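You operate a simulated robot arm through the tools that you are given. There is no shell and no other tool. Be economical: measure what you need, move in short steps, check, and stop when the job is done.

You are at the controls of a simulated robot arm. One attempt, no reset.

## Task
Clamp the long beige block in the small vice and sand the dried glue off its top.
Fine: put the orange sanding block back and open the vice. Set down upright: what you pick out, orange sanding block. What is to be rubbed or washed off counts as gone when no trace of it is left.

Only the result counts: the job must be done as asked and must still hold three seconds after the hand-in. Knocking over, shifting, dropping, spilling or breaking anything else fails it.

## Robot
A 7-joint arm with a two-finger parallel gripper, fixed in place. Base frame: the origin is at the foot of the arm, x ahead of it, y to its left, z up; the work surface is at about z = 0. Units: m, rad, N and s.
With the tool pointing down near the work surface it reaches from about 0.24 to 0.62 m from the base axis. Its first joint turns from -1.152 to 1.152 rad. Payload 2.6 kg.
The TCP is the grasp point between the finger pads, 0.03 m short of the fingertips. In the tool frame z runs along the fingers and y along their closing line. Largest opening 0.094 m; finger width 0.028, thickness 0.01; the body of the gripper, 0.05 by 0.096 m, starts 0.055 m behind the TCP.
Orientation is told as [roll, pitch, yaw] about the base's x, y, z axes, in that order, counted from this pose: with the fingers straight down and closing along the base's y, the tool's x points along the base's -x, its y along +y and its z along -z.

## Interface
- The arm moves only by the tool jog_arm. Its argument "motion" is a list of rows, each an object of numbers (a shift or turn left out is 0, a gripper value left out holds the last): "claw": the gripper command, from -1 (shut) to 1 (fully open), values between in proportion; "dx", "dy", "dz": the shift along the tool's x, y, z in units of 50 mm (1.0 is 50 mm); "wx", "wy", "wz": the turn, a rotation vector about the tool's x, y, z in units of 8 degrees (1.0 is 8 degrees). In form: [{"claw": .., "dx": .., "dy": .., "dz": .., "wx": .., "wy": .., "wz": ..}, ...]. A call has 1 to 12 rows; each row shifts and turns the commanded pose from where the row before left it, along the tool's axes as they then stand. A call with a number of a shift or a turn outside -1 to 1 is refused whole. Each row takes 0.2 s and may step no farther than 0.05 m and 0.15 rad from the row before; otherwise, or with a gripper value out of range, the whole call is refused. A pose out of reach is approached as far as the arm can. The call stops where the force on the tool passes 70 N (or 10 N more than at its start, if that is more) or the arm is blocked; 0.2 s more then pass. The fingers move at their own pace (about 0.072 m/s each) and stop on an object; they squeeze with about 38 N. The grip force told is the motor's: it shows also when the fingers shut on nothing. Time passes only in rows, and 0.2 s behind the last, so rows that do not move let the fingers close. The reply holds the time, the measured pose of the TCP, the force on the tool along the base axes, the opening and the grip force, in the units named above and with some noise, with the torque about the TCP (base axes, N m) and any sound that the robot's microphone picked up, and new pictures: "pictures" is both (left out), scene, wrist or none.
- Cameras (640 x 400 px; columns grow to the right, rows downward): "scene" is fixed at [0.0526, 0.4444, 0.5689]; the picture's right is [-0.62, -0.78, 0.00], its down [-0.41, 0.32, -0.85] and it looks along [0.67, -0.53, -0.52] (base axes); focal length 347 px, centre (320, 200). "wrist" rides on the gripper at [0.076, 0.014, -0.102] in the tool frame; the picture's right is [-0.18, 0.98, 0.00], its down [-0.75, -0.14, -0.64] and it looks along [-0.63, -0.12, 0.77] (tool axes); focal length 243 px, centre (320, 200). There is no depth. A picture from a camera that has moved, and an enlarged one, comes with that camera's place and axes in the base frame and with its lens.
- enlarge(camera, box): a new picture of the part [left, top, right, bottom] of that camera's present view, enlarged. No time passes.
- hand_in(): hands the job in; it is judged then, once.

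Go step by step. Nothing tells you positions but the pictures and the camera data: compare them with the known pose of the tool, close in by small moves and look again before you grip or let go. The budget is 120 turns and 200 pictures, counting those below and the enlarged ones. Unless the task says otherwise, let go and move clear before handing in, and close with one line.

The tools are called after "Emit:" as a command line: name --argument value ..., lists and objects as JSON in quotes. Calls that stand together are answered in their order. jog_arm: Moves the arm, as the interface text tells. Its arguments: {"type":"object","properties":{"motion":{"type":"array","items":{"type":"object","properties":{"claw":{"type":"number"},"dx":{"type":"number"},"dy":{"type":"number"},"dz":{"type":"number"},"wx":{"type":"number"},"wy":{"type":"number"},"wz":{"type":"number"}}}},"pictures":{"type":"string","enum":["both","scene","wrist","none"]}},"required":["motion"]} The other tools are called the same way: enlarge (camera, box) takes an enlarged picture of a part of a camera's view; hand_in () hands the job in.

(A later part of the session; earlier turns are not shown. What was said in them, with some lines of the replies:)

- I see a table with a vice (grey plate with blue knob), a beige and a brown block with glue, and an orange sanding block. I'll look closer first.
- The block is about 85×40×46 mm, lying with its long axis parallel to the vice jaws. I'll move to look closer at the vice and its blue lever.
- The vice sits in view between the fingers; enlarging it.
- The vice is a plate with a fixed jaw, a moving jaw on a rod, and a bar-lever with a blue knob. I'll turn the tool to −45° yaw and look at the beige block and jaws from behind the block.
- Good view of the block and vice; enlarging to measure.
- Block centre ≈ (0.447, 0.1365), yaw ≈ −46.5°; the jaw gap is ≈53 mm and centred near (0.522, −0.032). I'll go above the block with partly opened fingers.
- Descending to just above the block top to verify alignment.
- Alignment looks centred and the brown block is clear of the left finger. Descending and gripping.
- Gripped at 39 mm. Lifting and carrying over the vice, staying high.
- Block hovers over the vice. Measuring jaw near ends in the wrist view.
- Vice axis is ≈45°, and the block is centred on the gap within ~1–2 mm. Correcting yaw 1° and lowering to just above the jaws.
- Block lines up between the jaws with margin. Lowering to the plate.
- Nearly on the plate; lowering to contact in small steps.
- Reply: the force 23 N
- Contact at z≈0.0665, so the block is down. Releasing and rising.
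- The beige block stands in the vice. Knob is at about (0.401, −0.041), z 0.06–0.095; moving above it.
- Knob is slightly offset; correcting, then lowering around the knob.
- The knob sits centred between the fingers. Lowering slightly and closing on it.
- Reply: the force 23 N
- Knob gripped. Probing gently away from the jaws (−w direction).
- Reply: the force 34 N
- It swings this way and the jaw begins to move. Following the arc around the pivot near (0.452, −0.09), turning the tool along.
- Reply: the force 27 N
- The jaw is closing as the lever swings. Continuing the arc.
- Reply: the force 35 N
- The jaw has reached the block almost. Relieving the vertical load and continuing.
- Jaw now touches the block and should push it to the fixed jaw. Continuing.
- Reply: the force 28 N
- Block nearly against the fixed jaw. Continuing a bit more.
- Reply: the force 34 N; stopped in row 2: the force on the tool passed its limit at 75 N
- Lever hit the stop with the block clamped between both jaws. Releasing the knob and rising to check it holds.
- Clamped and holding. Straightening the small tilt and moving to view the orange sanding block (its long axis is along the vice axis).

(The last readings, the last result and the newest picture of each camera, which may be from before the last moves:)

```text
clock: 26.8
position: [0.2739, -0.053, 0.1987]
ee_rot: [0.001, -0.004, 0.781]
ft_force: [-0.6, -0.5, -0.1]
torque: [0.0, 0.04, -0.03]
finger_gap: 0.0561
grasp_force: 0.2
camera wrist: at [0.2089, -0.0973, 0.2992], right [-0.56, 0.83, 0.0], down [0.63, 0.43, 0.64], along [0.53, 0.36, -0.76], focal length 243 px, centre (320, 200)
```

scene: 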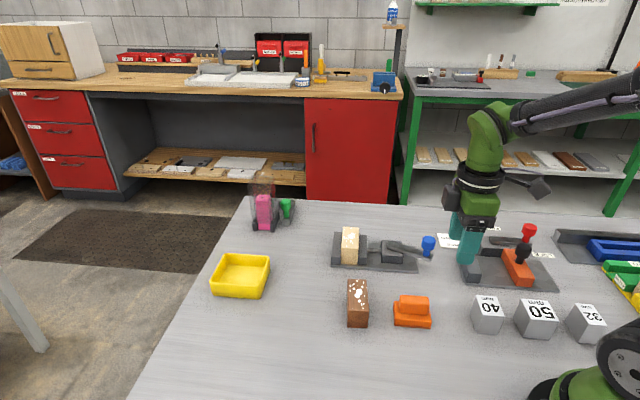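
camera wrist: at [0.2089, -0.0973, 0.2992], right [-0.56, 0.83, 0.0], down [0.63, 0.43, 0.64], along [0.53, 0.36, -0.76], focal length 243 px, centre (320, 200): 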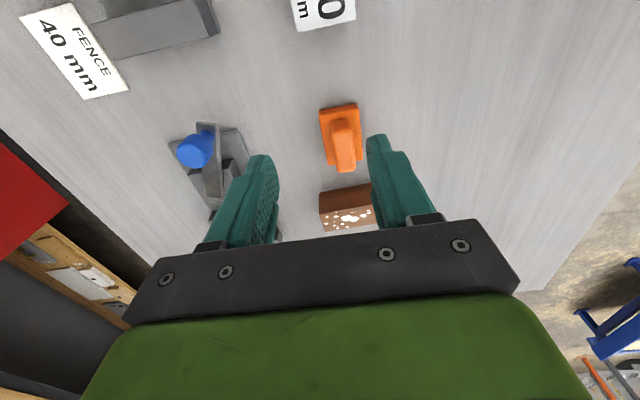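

Emit:
enlarge --camera "wrist" --box '[290, 85, 390, 185]'

Emit:
enlarge --camera "scene" --box '[380, 280, 450, 340]'

```text
4.00 times, centred on (340, 135) of wrist
camera zoom: at [0.2089, -0.0973, 0.2992], right [-0.56, 0.83, 0.0], down [0.63, 0.43, 0.64], along [0.53, 0.36, -0.76], focal length 970 px, centre (240, 460)
```

zoom: 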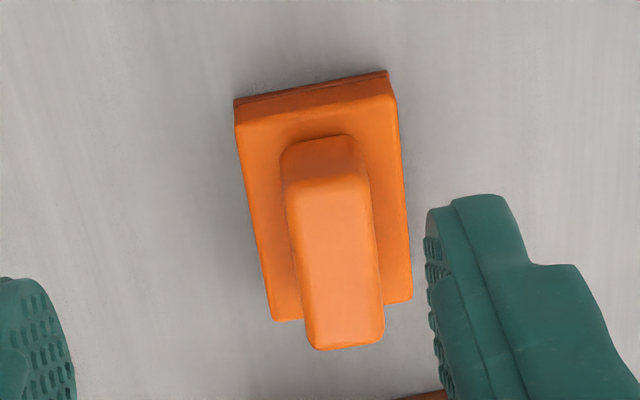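

```text
6.67 times, centred on (415, 310) of scene
camera zoom: at [0.0526, 0.4444, 0.5689], right [-0.62, -0.78, 0.0], down [-0.41, 0.32, -0.85], along [0.67, -0.53, -0.52], focal length 2310 px, centre (-313, -533)
```

zoom: 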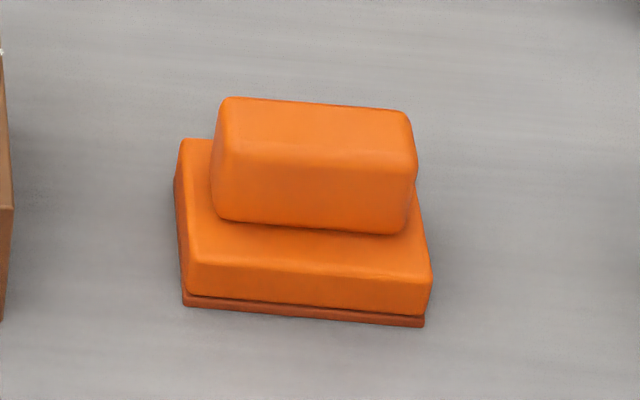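

Handle centre ≈ (0.311, 0.007), 23 mm wide, top ≈ 0.037. Approaching above it.

Emit:
jog_arm --motion '[{"dx": -0.34, "dy": 0.082, "dz": 0.55, "wz": 0.1}, {"dx": -0.34, "dy": 0.082, "dz": 0.55}, {"dx": -0.34, "dy": 0.082, "dz": 0.55}, {"dx": -0.34, "dy": 0.082, "dz": 0.55}, {}]'

Emit:
enlarge --camera "scene" --box '[350, 240, 470, 340]'

```text
clock: 28.0
position: [0.3106, 0.0079, 0.0893]
ee_rot: [0.0, -0.003, 0.765]
ft_force: [0.0, 0.0, 0.0]
torque: [0.03, -0.02, 0.01]
finger_gap: 0.0564
grasp_force: 0.0
camera wrist: at [0.2456, -0.0353, 0.1918], right [-0.55, 0.84, 0.0], down [0.64, 0.42, 0.64], along [0.54, 0.35, -0.76], focal length 243 px, centre (320, 200)
```

scene: 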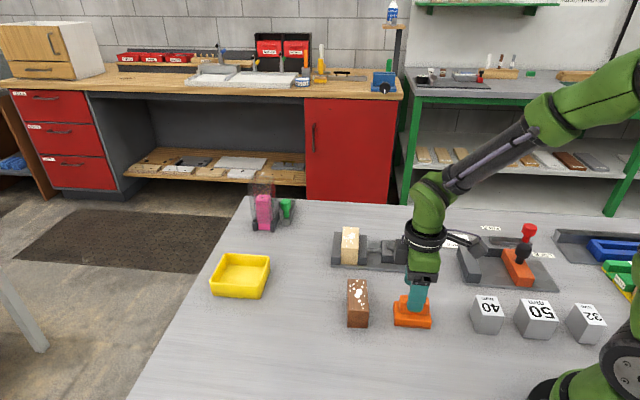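
wrist: 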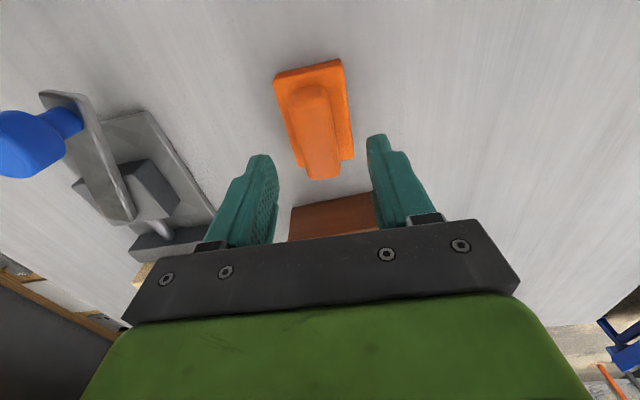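

```text
4.00 times, centred on (410, 290) of scene
camera zoom: at [0.0526, 0.4444, 0.5689], right [-0.62, -0.78, 0.0], down [-0.41, 0.32, -0.85], along [0.67, -0.53, -0.52], focal length 1386 px, centre (-40, -160)
```

zoom: 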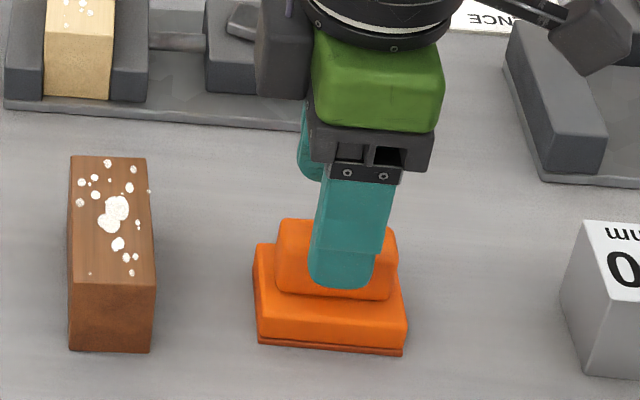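

Aligned over the handle. Descending and gripping.

Emit:
jog_arm --motion '[{"dz": 0.4}, {"dz": 0.38}, {}, {"claw": -0.9}, {"claw": -0.9}, {}, {}]'

Emit:
enlarge --camera "scene" --box '[350, 240, 470, 340]'

```text
clock: 29.6
position: [0.3112, 0.0059, 0.0524]
ee_rot: [-0.002, -0.003, 0.766]
ft_force: [2.0, -0.2, 2.9]
torque: [0.07, -0.05, -0.01]
finger_gap: 0.0279
grasp_force: 37.7
camera wrist: at [0.2462, -0.0372, 0.1529], right [-0.55, 0.84, 0.0], down [0.64, 0.42, 0.64], along [0.54, 0.35, -0.76], focal length 243 px, centre (320, 200)
```

scene: 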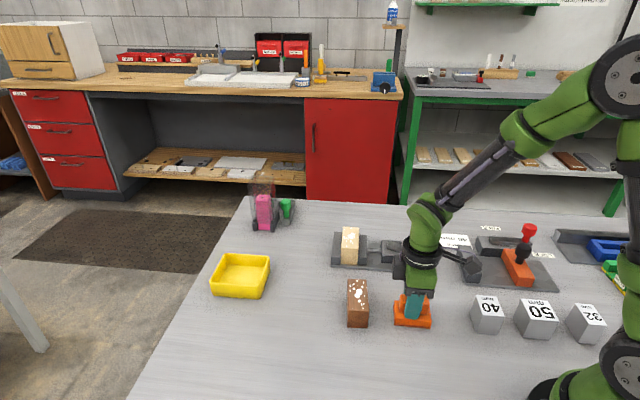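
wrist: 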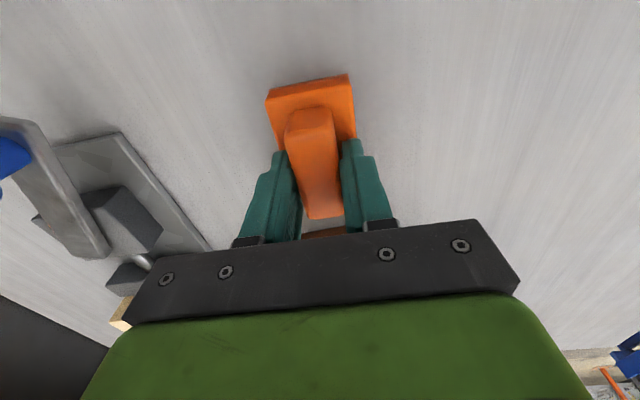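

```text
4.00 times, centred on (410, 290) of scene
camera zoom: at [0.0526, 0.4443, 0.569], right [-0.62, -0.78, 0.0], down [-0.41, 0.32, -0.85], along [0.67, -0.53, -0.52], focal length 1386 px, centre (-40, -160)
```

zoom: 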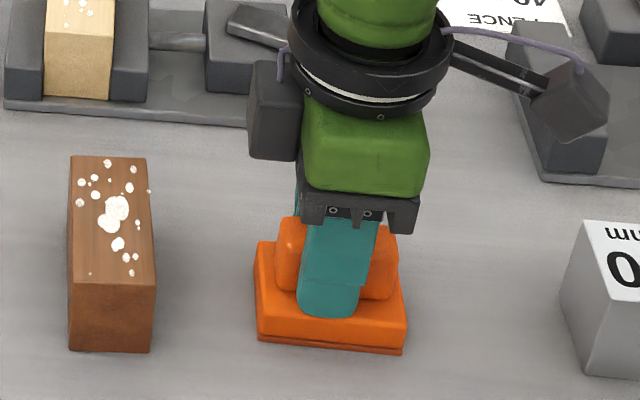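

Sander gripped (home pose: TCP (0.3112, 0.0059, 0.0524), yaw 0.766). Lifting and carrying above the beige block.

Emit:
jog_arm --motion '[{"dz": -0.65}, {"dz": -0.95}, {"dz": -0.95}, {"dx": -0.435, "dy": -0.585}, {"dx": -0.435, "dy": -0.585}, {"dx": -0.435, "dy": -0.585}, {"dx": -0.435, "dy": -0.585}, {"dx": -0.435, "dy": -0.585}, {"dx": -0.435, "dy": -0.585}, {}]'

Emit:
enlarge --camera "scene" --box '[310, 170, 430, 280]'

```text
clock: 31.8
position: [0.5296, -0.0299, 0.1762]
ee_rot: [0.001, -0.002, 0.766]
ft_force: [0.3, 0.2, -1.3]
torque: [0.02, -0.01, 0.01]
finger_gap: 0.0277
grasp_force: 37.8
camera wrist: at [0.4641, -0.0736, 0.2776], right [-0.55, 0.84, 0.0], down [0.64, 0.42, 0.64], along [0.54, 0.35, -0.77], focal length 243 px, centre (320, 200)
```

scene: 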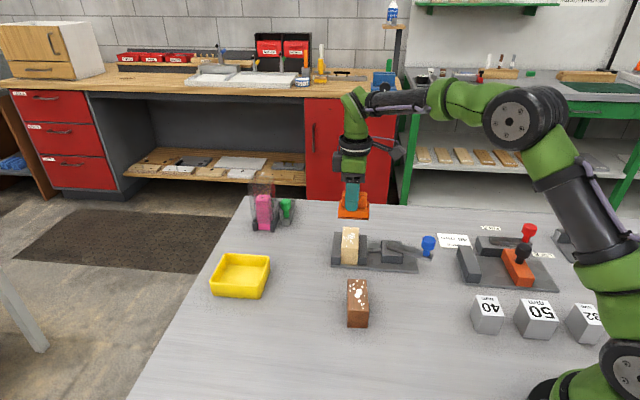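
wrist: 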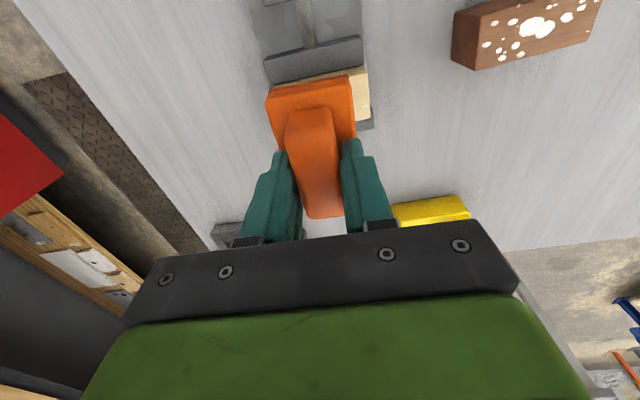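

```text
3.64 times, centred on (370, 225) of scene
camera zoom: at [0.0527, 0.4443, 0.5689], right [-0.62, -0.78, 0.0], down [-0.41, 0.32, -0.85], along [0.67, -0.53, -0.52], focal length 1260 px, centre (138, 109)
```

zoom: 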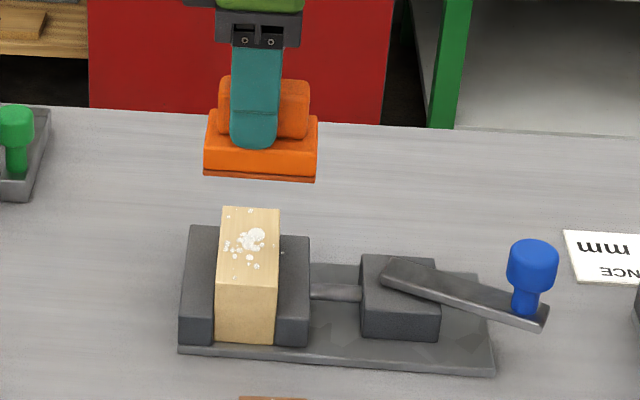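

Sander is over the block. Lowering to just above contact.

Emit:
jog_arm --motion '[{"dz": 0.5}, {"dz": 0.5}, {"dz": 0.28}, {}]' --pictures "none"

Emit:
enlarge --camera "scene" --box '[310, 170, 430, 280]'

```text
clock: 32.8
position: [0.5279, -0.0317, 0.1123]
ee_rot: [0.0, -0.003, 0.766]
ft_force: [0.1, 0.0, -1.5]
torque: [0.02, 0.06, 0.0]
finger_gap: 0.0277
grasp_force: 37.6
```

```text
3.64 times, centred on (370, 225) of scene
camera zoom: at [0.0526, 0.4443, 0.5689], right [-0.62, -0.78, 0.0], down [-0.41, 0.32, -0.85], along [0.67, -0.53, -0.52], focal length 1260 px, centre (138, 109)
```

zoom: 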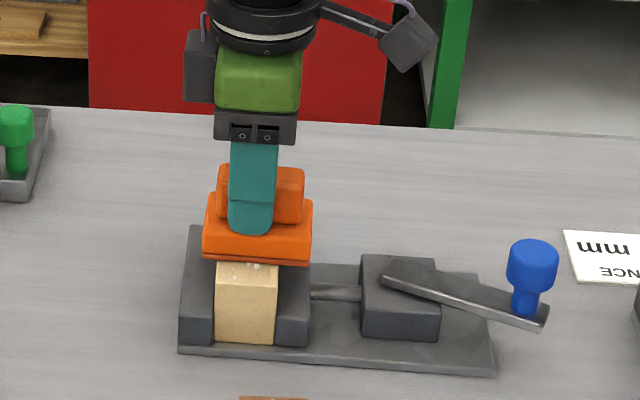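

Nearly touching. Pressing down in small steps until light contact.

Emit:
jog_arm --motion '[{"dz": 0.05}, {"dz": 0.05}, {"dz": 0.04}, {}]' --pictures "none"

```text
clock: 33.8
position: [0.5284, -0.0312, 0.1093]
ee_rot: [-0.003, -0.006, 0.766]
ft_force: [-8.5, 1.2, 27.4]
torque: [-0.08, 0.68, -0.03]
finger_gap: 0.0279
grasp_force: 38.1
```

Contact with ~27 N. Stroking along the block's length.

Emit:
jog_arm --motion '[{"dy": 0.2}, {"dy": 0.2}, {"dy": 0.2}, {"dy": -0.2}, {"dy": -0.2}, {"dy": -0.2}, {"dy": -0.2}, {"dy": -0.2}, {"dy": -0.2}, {"dy": 0.2}, {"dy": 0.2}, {"dy": 0.2}]' --pictures "none"

Emit:
enlarge --camera "scene" --box '[310, 170, 430, 280]'

```text
clock: 36.4
position: [0.5273, -0.031, 0.1105]
ee_rot: [-0.005, -0.005, 0.767]
ft_force: [6.0, -6.9, 21.6]
torque: [-0.17, -0.03, 0.03]
finger_gap: 0.0279
grasp_force: 38.2
```

```text
3.64 times, centred on (370, 225) of scene
camera zoom: at [0.0525, 0.4443, 0.569], right [-0.62, -0.78, 0.0], down [-0.41, 0.32, -0.85], along [0.67, -0.53, -0.52], focal length 1260 px, centre (138, 109)
```

zoom: 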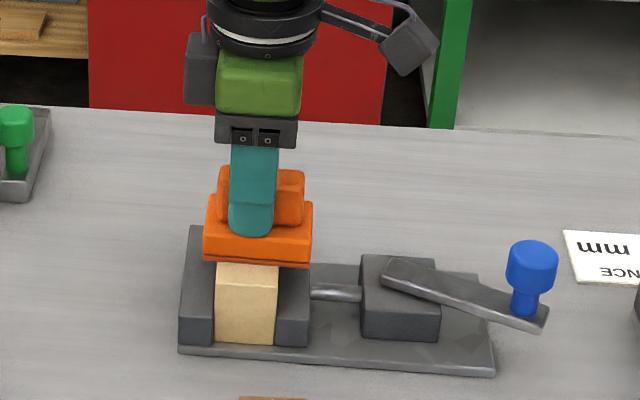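

Several more passes, then a look.

Emit:
jog_arm --motion '[{"dy": 0.3}, {"dy": 0.3}, {"dy": -0.3}, {"dy": -0.3}, {"dy": -0.3}, {"dy": -0.3}, {"dy": 0.3}, {"dy": 0.3}, {"dy": 0.3}, {"dy": 0.3}, {"dy": -0.3}, {"dy": -0.3}]' --pictures "none"

Emit:
jog_arm --motion '[{"dz": -0.6}, {"dz": -0.6}, {"dx": 0.5, "dz": -0.2}, {"dx": 0.6}, {}]' --pictures "none"

Emit:
enlarge --camera "scene" --box '[325, 210, 405, 275]'

Emit:
enlarge --camera "wrist" --box '[200, 20, 440, 220]'

```text
clock: 39.0
position: [0.5284, -0.0281, 0.1096]
ee_rot: [0.001, -0.01, 0.77]
ft_force: [-5.0, 11.0, 30.7]
torque: [0.35, 0.39, -0.11]
finger_gap: 0.0278
grasp_force: 37.7
```

```text
clock: 40.2
position: [0.4878, -0.0659, 0.1761]
ee_rot: [0.0, -0.003, 0.766]
ft_force: [0.0, -0.1, -0.7]
torque: [0.0, -0.01, -0.01]
finger_gap: 0.0277
grasp_force: 37.8
```

```text
6.15 times, centred on (365, 242) of scene
camera zoom: at [0.0526, 0.4443, 0.5689], right [-0.62, -0.78, 0.0], down [-0.41, 0.32, -0.85], along [0.67, -0.53, -0.52], focal length 2133 px, centre (43, -62)
```

zoom: 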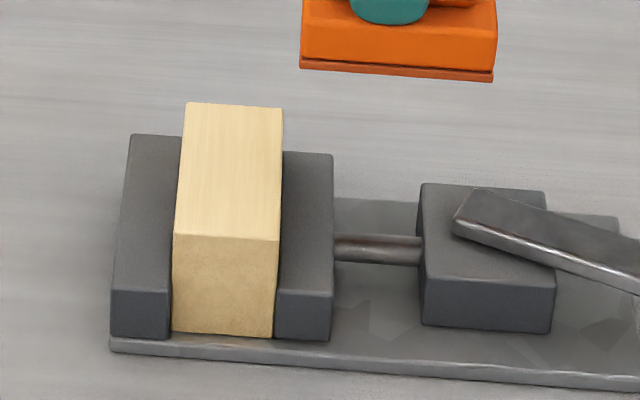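

```text
2.00 times, centred on (320, 120) of wrist
camera zoom: at [0.4227, -0.109, 0.2764], right [-0.55, 0.84, 0.0], down [0.64, 0.42, 0.64], along [0.54, 0.35, -0.76], focal length 485 px, centre (320, 360)
```

zoom: 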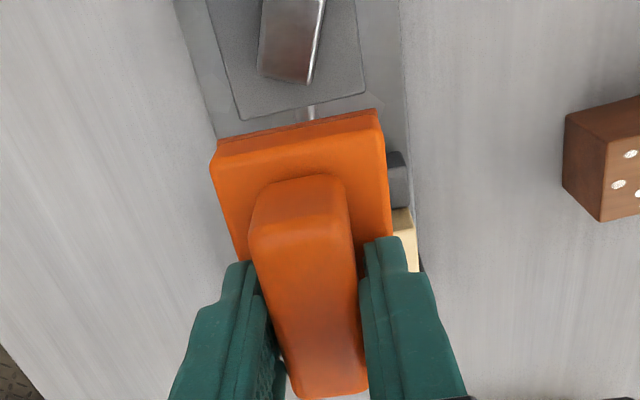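

The top looks clean. Returning the sander to its home spot.

Emit:
jog_arm --motion '[{"dx": 0.31, "dy": 0.696}, {"dx": 0.31, "dy": 0.696}, {"dx": 0.31, "dy": 0.696}, {"dx": 0.31, "dy": 0.696}, {"dx": 0.31, "dy": 0.696}, {"dz": 0.8}, {"dz": 0.8}, {}]'

Emit:
enlarge --camera "scene" --box '[350, 240, 470, 340]'

```text
clock: 42.0
position: [0.3123, 0.0036, 0.0968]
ee_rot: [-0.001, -0.004, 0.766]
ft_force: [0.9, 0.5, -1.3]
torque: [0.02, -0.01, 0.01]
finger_gap: 0.028
grasp_force: 37.9
camera wrist: at [0.2475, -0.0394, 0.1978], right [-0.55, 0.84, 0.0], down [0.64, 0.42, 0.64], along [0.54, 0.35, -0.76], focal length 243 px, centre (320, 200)
```

scene: 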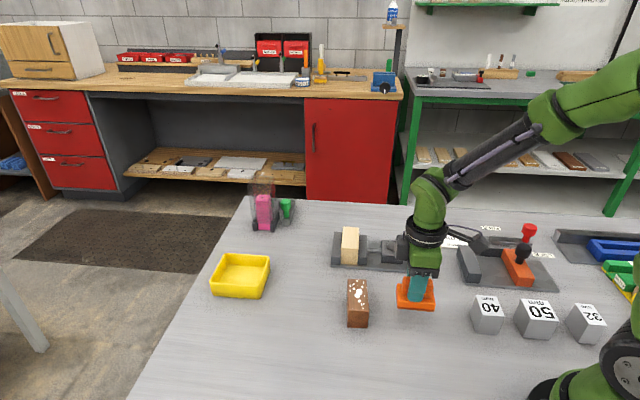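
wrist: 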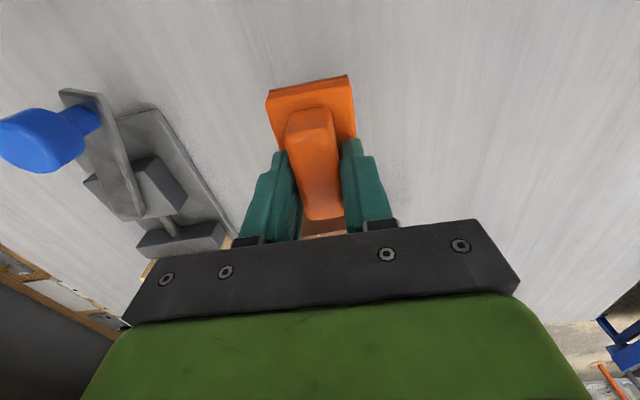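

```text
4.00 times, centred on (410, 290) of scene
camera zoom: at [0.0526, 0.4444, 0.5689], right [-0.62, -0.78, 0.0], down [-0.41, 0.32, -0.85], along [0.67, -0.53, -0.52], focal length 1386 px, centre (-40, -160)
```

zoom: 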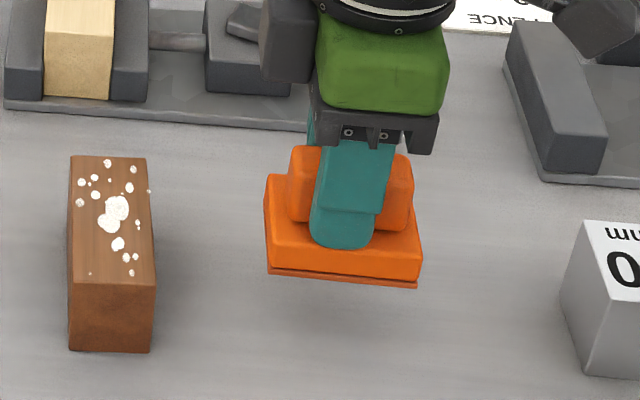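

Lowering the sander to the table.

Emit:
jog_arm --motion '[{"dz": 0.4, "dy": 0.03}, {"dz": 0.4}, {"dz": 0.04}, {"dz": 0.04}, {}]' --pictures "none"

```text
clock: 43.2
position: [0.3103, 0.004, 0.0534]
ee_rot: [-0.001, -0.003, 0.767]
ft_force: [0.3, -0.8, -1.0]
torque: [-0.05, -0.02, 0.01]
finger_gap: 0.0278
grasp_force: 38.3
```

Emit:
jog_arm --motion '[{"dz": 0.02}, {"dz": 0.02}, {}]' --pictures "none"

```text
clock: 44.0
position: [0.3113, 0.004, 0.0521]
ee_rot: [0.0, -0.004, 0.764]
ft_force: [-21.7, -2.5, 57.6]
torque: [-0.2, 0.79, -0.05]
finger_gap: 0.0279
grasp_force: 37.8
```

Firm contact. Backing off a touch, releasing and rising.

Emit:
jog_arm --motion '[{"dz": -0.02}, {"claw": 0.1}, {}, {}, {"dz": -0.4}, {"dz": -0.8}, {"dz": -0.8}]'

Emit:
enlarge --camera "scene" --box '[325, 220, 445, 340]'

```text
clock: 45.6
position: [0.3113, 0.0035, 0.1524]
ee_rot: [-0.002, -0.001, 0.766]
ft_force: [0.4, 0.4, -0.3]
torque: [-0.01, -0.04, 0.02]
finger_gap: 0.0516
grasp_force: 0.0
camera wrist: at [0.2455, -0.0405, 0.2537], right [-0.55, 0.84, 0.0], down [0.64, 0.42, 0.64], along [0.54, 0.35, -0.77], focal length 243 px, centre (320, 200)
```

scene: 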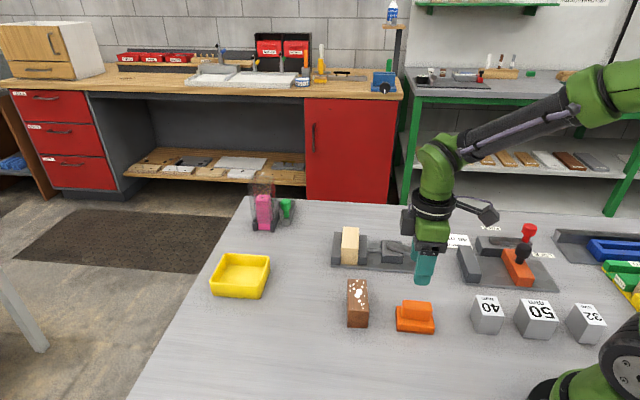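
wrist: 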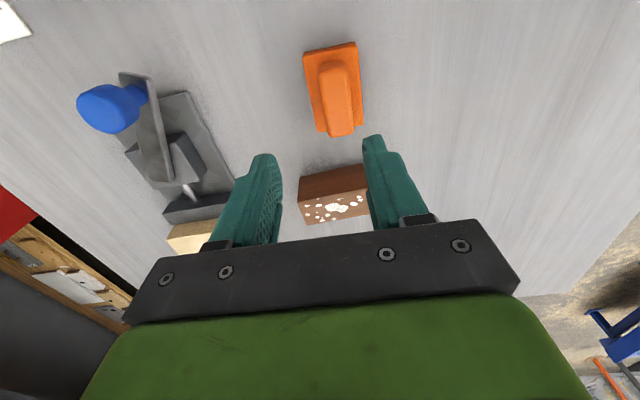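

```text
3.33 times, centred on (385, 280) of scene
camera zoom: at [0.0526, 0.4444, 0.5689], right [-0.62, -0.78, 0.0], down [-0.41, 0.32, -0.85], along [0.67, -0.53, -0.52], focal length 1155 px, centre (103, -67)
```

zoom: 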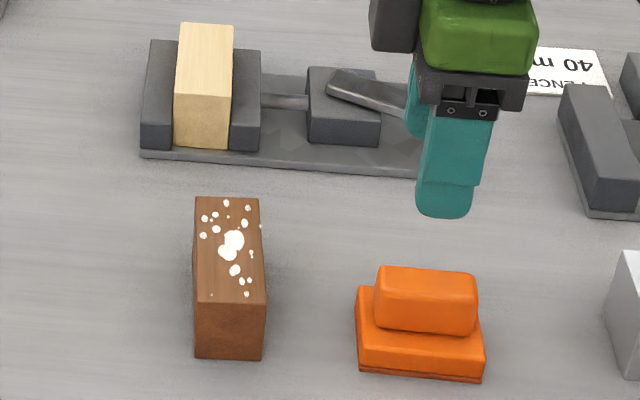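

The sander seems to stand about 1.3 cm off its original spot. Checking closely.

Emit:
enlarge --camera "wrist" --box '[290, 30, 380, 150]'

Emit:
enlarge --camera "scene" --box '[380, 280, 450, 340]'

```text
3.33 times, centred on (335, 90) of wrist
camera zoom: at [0.2455, -0.0405, 0.2537], right [-0.55, 0.84, 0.0], down [0.64, 0.42, 0.64], along [0.54, 0.35, -0.77], focal length 809 px, centre (270, 567)
```

zoom: 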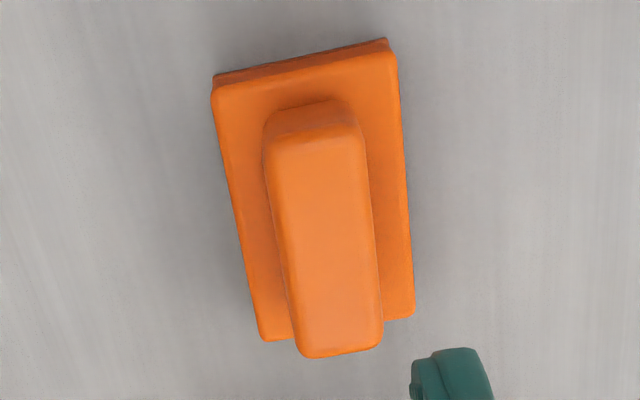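

```text
6.67 times, centred on (415, 310) of scene
camera zoom: at [0.0526, 0.4444, 0.5689], right [-0.62, -0.78, 0.0], down [-0.41, 0.32, -0.85], along [0.67, -0.53, -0.52], focal length 2310 px, centre (-313, -533)
```

zoom: 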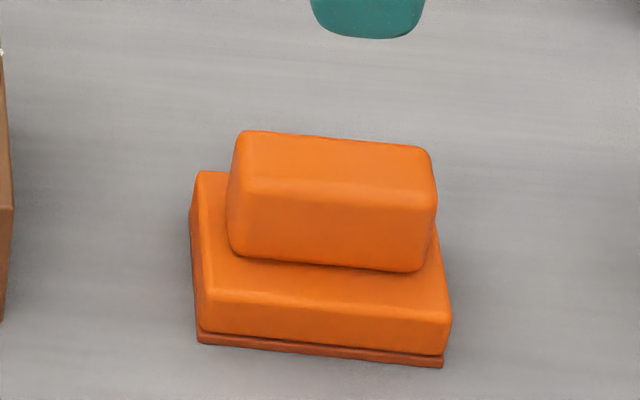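

It was dragged ~13 mm by a fingertip upon opening. I'll regrip it slightly higher, lift and shift it back.

Emit:
jog_arm --motion '[{"dx": 0.07, "dy": 0.31, "dz": 0.3}, {"dz": 0.6}, {"dz": 0.6}, {"dz": 0.37}, {}, {"claw": -0.9}, {}, {}, {}]' --pictures "none"

Emit:
enlarge --camera "scene" --box '[380, 280, 450, 340]'

```text
clock: 47.6
position: [0.2963, 0.0119, 0.0562]
ee_rot: [-0.002, -0.003, 0.767]
ft_force: [-0.4, 0.0, -0.7]
torque: [0.01, -0.01, 0.0]
finger_gap: 0.0277
grasp_force: 38.5
```

```text
6.67 times, centred on (415, 310) of scene
camera zoom: at [0.0526, 0.4444, 0.5689], right [-0.62, -0.78, 0.0], down [-0.41, 0.32, -0.85], along [0.67, -0.53, -0.52], focal length 2310 px, centre (-313, -533)
```

zoom: 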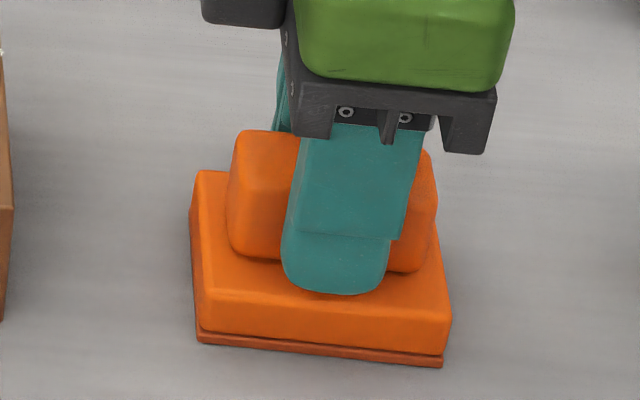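

Emit:
jog_arm --motion '[{"dz": -0.15}, {"dx": -0.04, "dy": -0.14}, {"dx": -0.036, "dy": -0.14}, {}, {"dz": 0.1}, {}]' --pictures "none"

Emit:
enlarge --camera "scene" --box '[380, 280, 450, 340]'

```text
clock: 49.0
position: [0.3103, 0.0057, 0.0599]
ee_rot: [0.001, -0.004, 0.766]
ft_force: [0.4, 0.1, -1.1]
torque: [-0.02, -0.02, 0.0]
finger_gap: 0.0276
grasp_force: 37.8
```

```text
6.67 times, centred on (415, 310) of scene
camera zoom: at [0.0526, 0.4444, 0.5689], right [-0.62, -0.78, 0.0], down [-0.41, 0.32, -0.85], along [0.67, -0.53, -0.52], focal length 2310 px, centre (-313, -533)
```

zoom: 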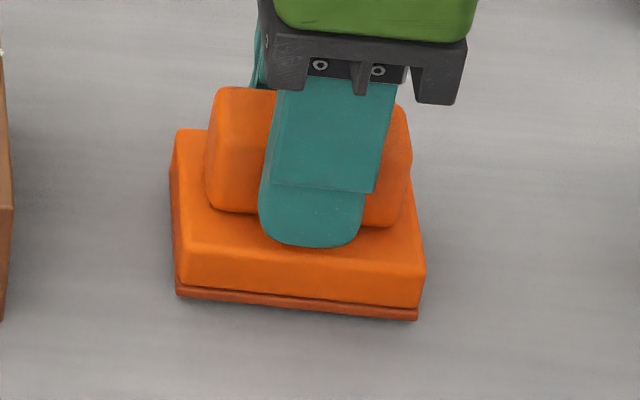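

Very close to the original spot. Lowering gently.

Emit:
jog_arm --motion '[{"dz": 0.04, "dx": 0.025}, {"dz": 0.03}, {}]' --pictures "none"

```text
clock: 49.8
position: [0.3073, 0.0052, 0.0566]
ee_rot: [-0.003, -0.003, 0.765]
ft_force: [-0.6, -1.2, 9.0]
torque: [-0.14, 0.18, 0.02]
finger_gap: 0.0279
grasp_force: 37.9
```

Light contact (9 N). Releasing and rising.

Emit:
jog_arm --motion '[{"dz": -0.01}, {"claw": 0.1}, {}, {}, {"dz": -0.4}, {"dz": -0.8}, {"dz": -0.8}, {}]' --pictures "none"

Emit:
enlarge --camera "scene" --box '[380, 280, 450, 340]'

```text
clock: 51.6
position: [0.3101, 0.0032, 0.1565]
ee_rot: [0.0, -0.004, 0.766]
ft_force: [0.5, -0.6, 0.6]
torque: [0.0, -0.02, 0.02]
finger_gap: 0.0518
grasp_force: 0.1
```

```text
6.67 times, centred on (415, 310) of scene
camera zoom: at [0.0526, 0.4444, 0.5689], right [-0.62, -0.78, 0.0], down [-0.41, 0.32, -0.85], along [0.67, -0.53, -0.52], focal length 2310 px, centre (-313, -533)
```

zoom: 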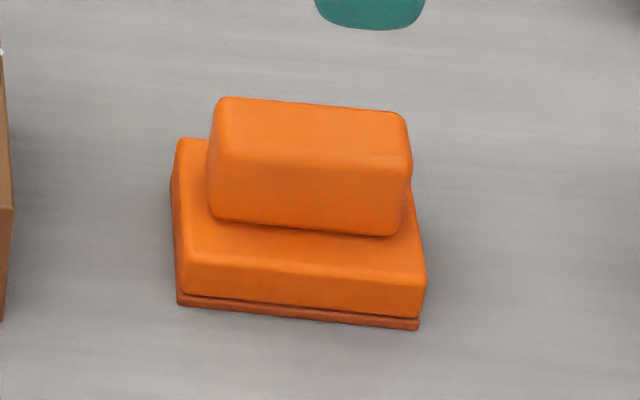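

Sander is back within ~2 mm. Checking the block top once more before opening the vice.

Emit:
enlarge --camera "scene" --box '[335, 220, 370, 245]'

Emit:
jog_arm --motion '[{"dx": 0.2, "dy": -0.7, "dz": -0.3}, {"dx": 0.2, "dy": -0.7, "dz": -0.3}, {"dx": 0.1, "dy": -0.8}, {}]' --pictures "wrist"

```text
16.00 times, centred on (352, 232) of scene
camera zoom: at [0.0526, 0.4444, 0.5689], right [-0.62, -0.78, 0.0], down [-0.41, 0.32, -0.85], along [0.67, -0.53, -0.52], focal length 5545 px, centre (-200, -320)
```

zoom: 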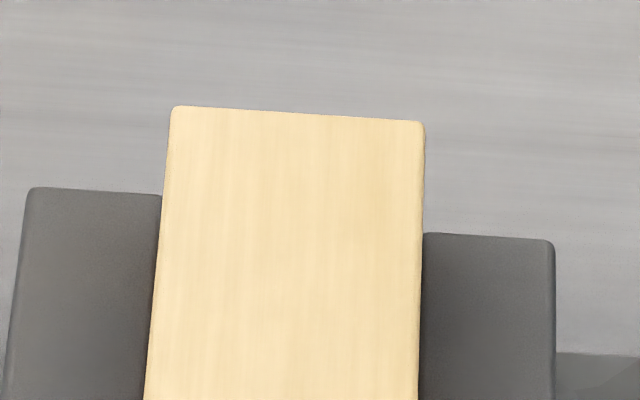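

```text
clock: 52.6
position: [0.3642, -0.091, 0.1889]
ee_rot: [-0.001, -0.003, 0.766]
ft_force: [-0.4, -0.1, 0.4]
torque: [-0.02, 0.0, 0.01]
finger_gap: 0.0519
grasp_force: 0.2
camera wrist: at [0.2993, -0.1344, 0.2897], right [-0.55, 0.84, 0.0], down [0.64, 0.42, 0.64], along [0.54, 0.35, -0.76], focal length 243 px, centre (320, 200)
```

wrist: 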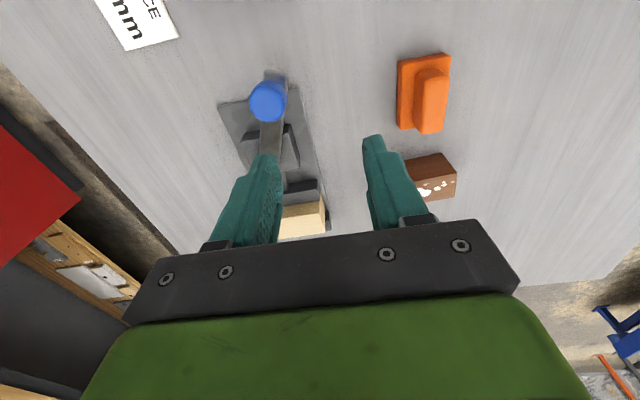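

Top is clean. Moving above the knob to open the vice.

Emit:
jog_arm --motion '[{"dx": 0.17, "dy": -0.46, "claw": 0.3}, {"dx": 0.17, "dy": -0.46}, {"wz": 0.7, "dz": 0.6}, {"dz": 0.8}, {}]'

Emit:
enlarge --camera "scene" --box '[350, 180, 470, 280]'

```text
clock: 53.8
position: [0.3864, -0.1376, 0.118]
ee_rot: [0.0, -0.004, 0.668]
ft_force: [-0.7, 0.4, 0.4]
torque: [-0.01, -0.02, 0.02]
finger_gap: 0.061
grasp_force: 0.0
camera wrist: at [0.3177, -0.1736, 0.2183], right [-0.46, 0.89, 0.0], down [0.68, 0.35, 0.64], along [0.57, 0.3, -0.76], focal length 243 px, centre (320, 200)
```

scene: 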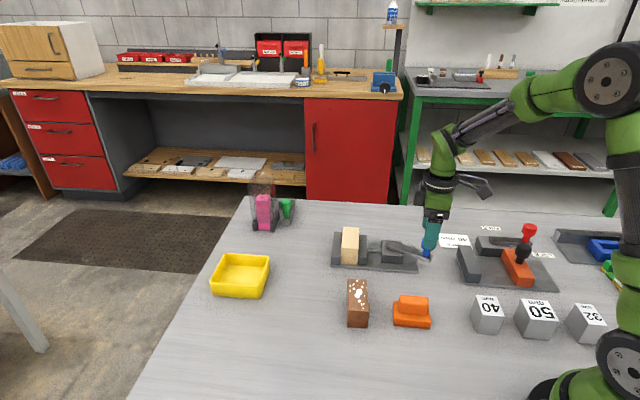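
wrist: 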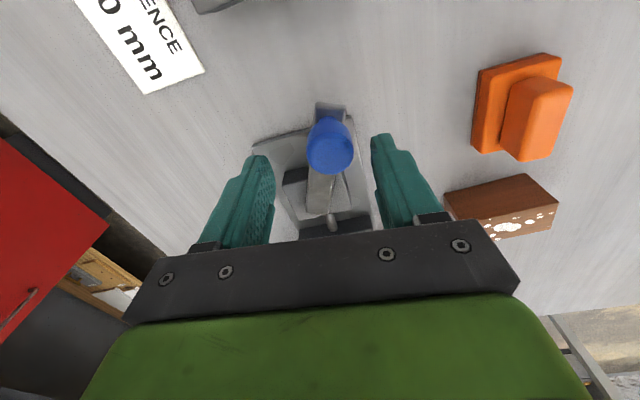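

```text
4.00 times, centred on (410, 230) of scene
camera zoom: at [0.0526, 0.4443, 0.5689], right [-0.62, -0.78, 0.0], down [-0.41, 0.32, -0.85], along [0.67, -0.53, -0.52], focal length 1386 px, centre (-40, 80)
```

zoom: 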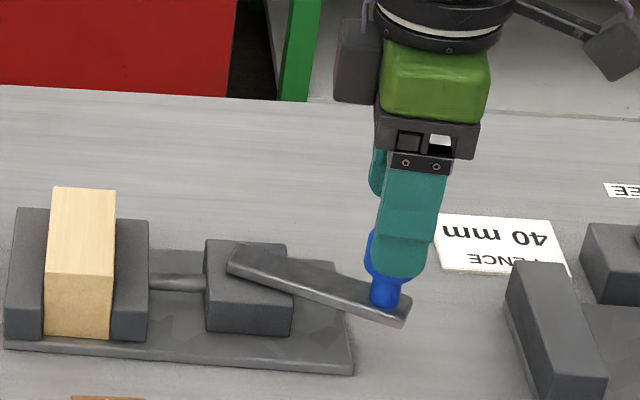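

Knob sits between the fingers. Descending and gripping it.

Emit:
jog_arm --motion '[{"dz": 0.3, "dy": 0.05}, {"dz": 0.3}, {}, {"claw": -0.8}, {}, {}, {}]'

```text
clock: 55.4
position: [0.3841, -0.1336, 0.0869]
ee_rot: [0.003, -0.003, 0.668]
ft_force: [-6.9, 1.8, -1.3]
torque: [0.34, -0.36, 0.23]
finger_gap: 0.0285
grasp_force: 45.0
camera wrist: at [0.3151, -0.1705, 0.1888], right [-0.47, 0.89, 0.0], down [0.68, 0.35, 0.64], along [0.57, 0.3, -0.77], focal length 243 px, centre (320, 200)
```

scene: 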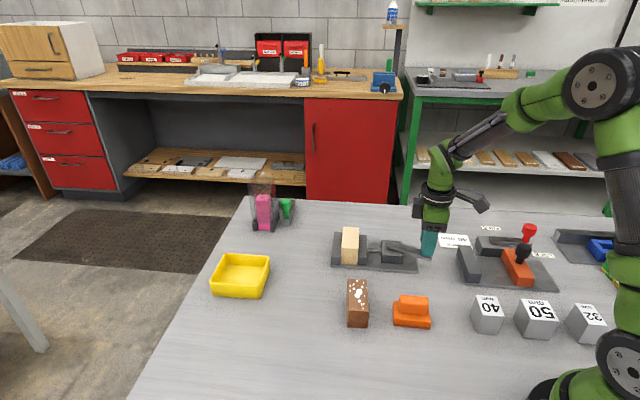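
wrist: 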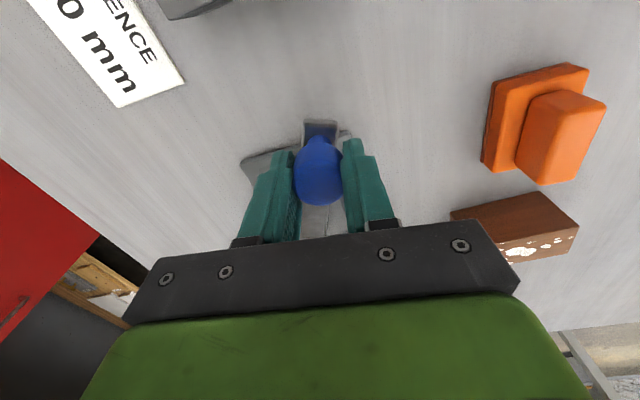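

Gripped. Swinging the lever back along the arc.

Emit:
jog_arm --motion '[{"dx": -0.028, "dy": 0.16, "wz": 0.8}, {"dx": -0.028, "dy": 0.16, "wz": 0.8}, {"dx": -0.028, "dy": 0.16, "wz": 0.8}, {}]' --pictures "none"

Emit:
enlarge --camera "scene" --box '[325, 180, 445, 280]'

```text
clock: 56.4
position: [0.3764, -0.1122, 0.0889]
ee_rot: [-0.001, -0.011, 0.335]
ft_force: [31.1, 9.4, -17.5]
torque: [0.22, -0.25, 0.36]
finger_gap: 0.0293
grasp_force: 45.3
```

```text
4.00 times, centred on (385, 230) of scene
camera zoom: at [0.0527, 0.4443, 0.569], right [-0.62, -0.78, 0.0], down [-0.41, 0.32, -0.85], along [0.67, -0.53, -0.52], focal length 1386 px, centre (60, 80)
```

zoom: 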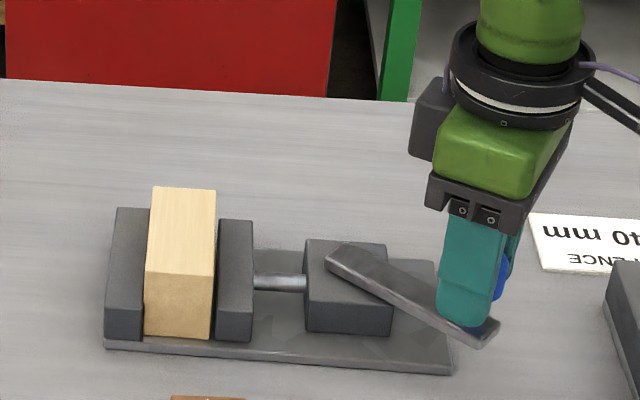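

Jaw is opening. Continuing with a slight inward correction.

Emit:
jog_arm --motion '[{"dx": -0.06, "dy": 0.16, "dz": 0.03, "wz": 0.8}, {"dx": -0.03, "dy": 0.16, "wz": 0.8}, {"dx": -0.03, "dy": 0.16, "wz": 0.8}, {}]' --pictures "none"

```text
clock: 57.4
position: [0.377, -0.0886, 0.088]
ee_rot: [0.0, -0.007, -0.006]
ft_force: [-0.5, -0.4, 30.1]
torque: [-0.33, 0.08, -0.04]
finger_gap: 0.0288
grasp_force: 44.7
```

Emit:
jog_arm --motion '[{"dx": -0.025, "dy": 0.16, "dz": -0.03, "wz": 0.8}, {"dx": -0.025, "dy": 0.16, "wz": 0.8}, {"dx": -0.025, "dy": 0.16, "wz": 0.8}, {}]' --pictures "none"

Emit:
enlarge --camera "scene" --box '[325, 180, 445, 280]'

```text
clock: 58.4
position: [0.3851, -0.0648, 0.0882]
ee_rot: [0.002, -0.01, -0.337]
ft_force: [21.6, -8.2, -2.0]
torque: [-0.45, 0.03, 0.29]
finger_gap: 0.0291
grasp_force: 44.9
```

```text
4.00 times, centred on (385, 230) of scene
camera zoom: at [0.0527, 0.4443, 0.5689], right [-0.62, -0.78, 0.0], down [-0.41, 0.32, -0.85], along [0.67, -0.53, -0.52], focal length 1386 px, centre (60, 80)
```

zoom: 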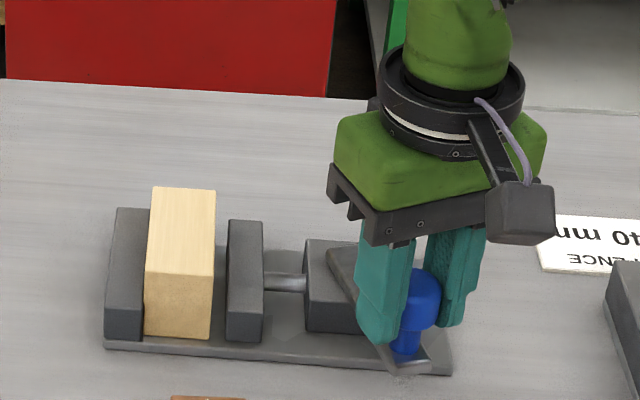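

Emit:
jog_arm --motion '[{"dx": -0.05, "dy": 0.16, "wz": 0.8}, {"dx": -0.03, "dy": 0.16, "wz": 0.8}, {"dx": -0.03, "dy": 0.16, "wz": 0.8}, {}]' --pictures "none"

Emit:
enlarge --camera "scene" --box '[325, 180, 445, 280]'

```text
clock: 59.4
position: [0.3982, -0.0477, 0.0884]
ee_rot: [0.001, 0.0, -0.675]
ft_force: [12.9, -10.9, -14.4]
torque: [-0.56, -0.01, 0.15]
finger_gap: 0.0293
grasp_force: 45.2
```

```text
4.00 times, centred on (385, 230) of scene
camera zoom: at [0.0527, 0.4443, 0.5689], right [-0.62, -0.78, 0.0], down [-0.41, 0.32, -0.85], along [0.67, -0.53, -0.52], focal length 1386 px, centre (60, 80)
```

zoom: 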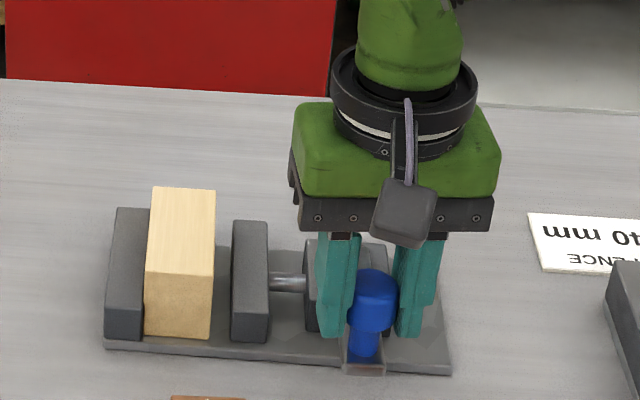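

Almost fully open; one last nudge to the stop.

Emit:
jog_arm --motion '[{"dx": -0.02, "dy": 0.1, "wz": 0.4}, {"dy": 0.04, "wz": 0.2}, {}]' --pictures "none"

Emit:
jog_arm --motion '[{"claw": 0.2}, {}, {}, {"dz": -0.4}, {"dz": -0.8}, {"dz": -0.8}, {"dz": -0.8}, {}]'

Emit:
enlarge --camera "scene" --box '[325, 180, 445, 280]'

```text
clock: 60.2
position: [0.4002, -0.0443, 0.0885]
ee_rot: [-0.005, 0.007, -0.766]
ft_force: [-48.7, -23.4, 32.6]
torque: [-0.03, 0.18, -0.16]
finger_gap: 0.0298
grasp_force: 44.8
```

```text
clock: 62.0
position: [0.4017, -0.0402, 0.2263]
ee_rot: [0.002, -0.003, -0.757]
ft_force: [0.1, 0.2, -0.7]
torque: [0.02, 0.02, -0.02]
finger_gap: 0.0564
grasp_force: 0.1
camera wrist: at [0.3565, 0.0209, 0.3272], right [0.81, 0.59, 0.0], down [0.45, -0.62, 0.64], along [0.38, -0.52, -0.77], focal length 243 px, centre (320, 200)
```

scene: 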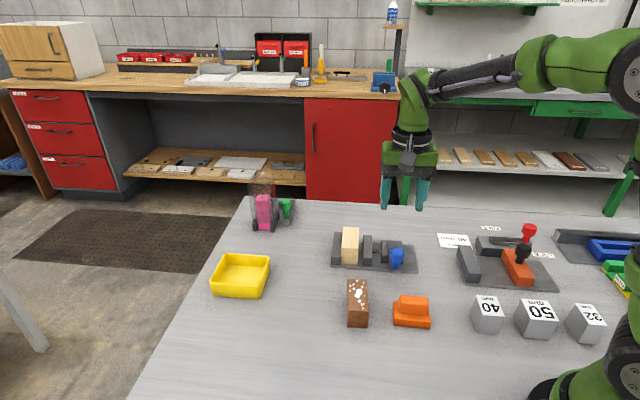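
wrist: 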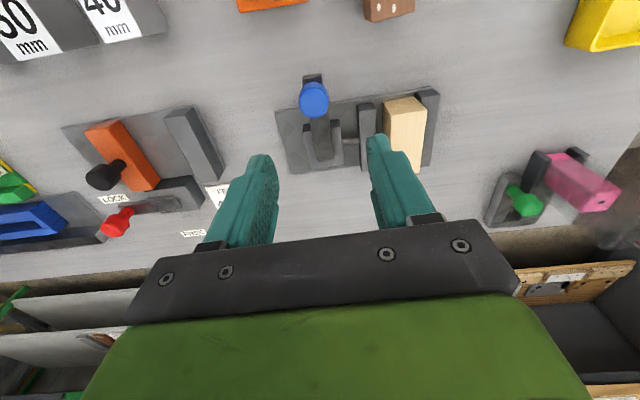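

```text
4.00 times, centred on (385, 230) of scene
camera zoom: at [0.0526, 0.4444, 0.5689], right [-0.62, -0.78, 0.0], down [-0.41, 0.32, -0.85], along [0.67, -0.53, -0.52], focal length 1386 px, centre (60, 80)
```

zoom: 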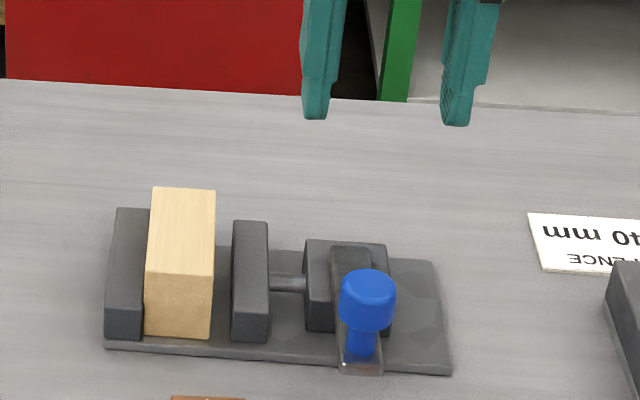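

Vice is open. Final check of the block's top from the wrist camera.

Emit:
enlarge --camera "wrist" --box '[360, 80, 450, 180]'

```text
4.00 times, centred on (405, 130) of wrist
camera zoom: at [0.3565, 0.0209, 0.3272], right [0.81, 0.59, 0.0], down [0.45, -0.62, 0.64], along [0.38, -0.52, -0.77], focal length 970 px, centre (-20, 480)
```

zoom: 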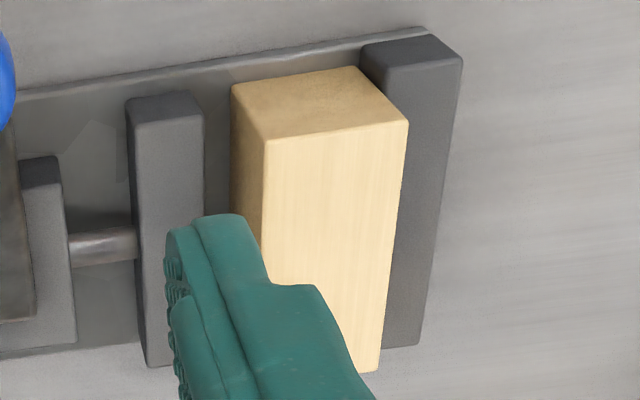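

The block's top is clean, the block stands upright in the opened vice, the sander is home and the arm is clear. Handing in.

Emit:
hand_in

```text
The job is handed in.
```

I clamped the beige block in the vice and sanded its top until no glue showed in the pictures. The orange sanding block is back within about 2 mm of where it started. The vice is open, with the beige block standing upright between the jaws.
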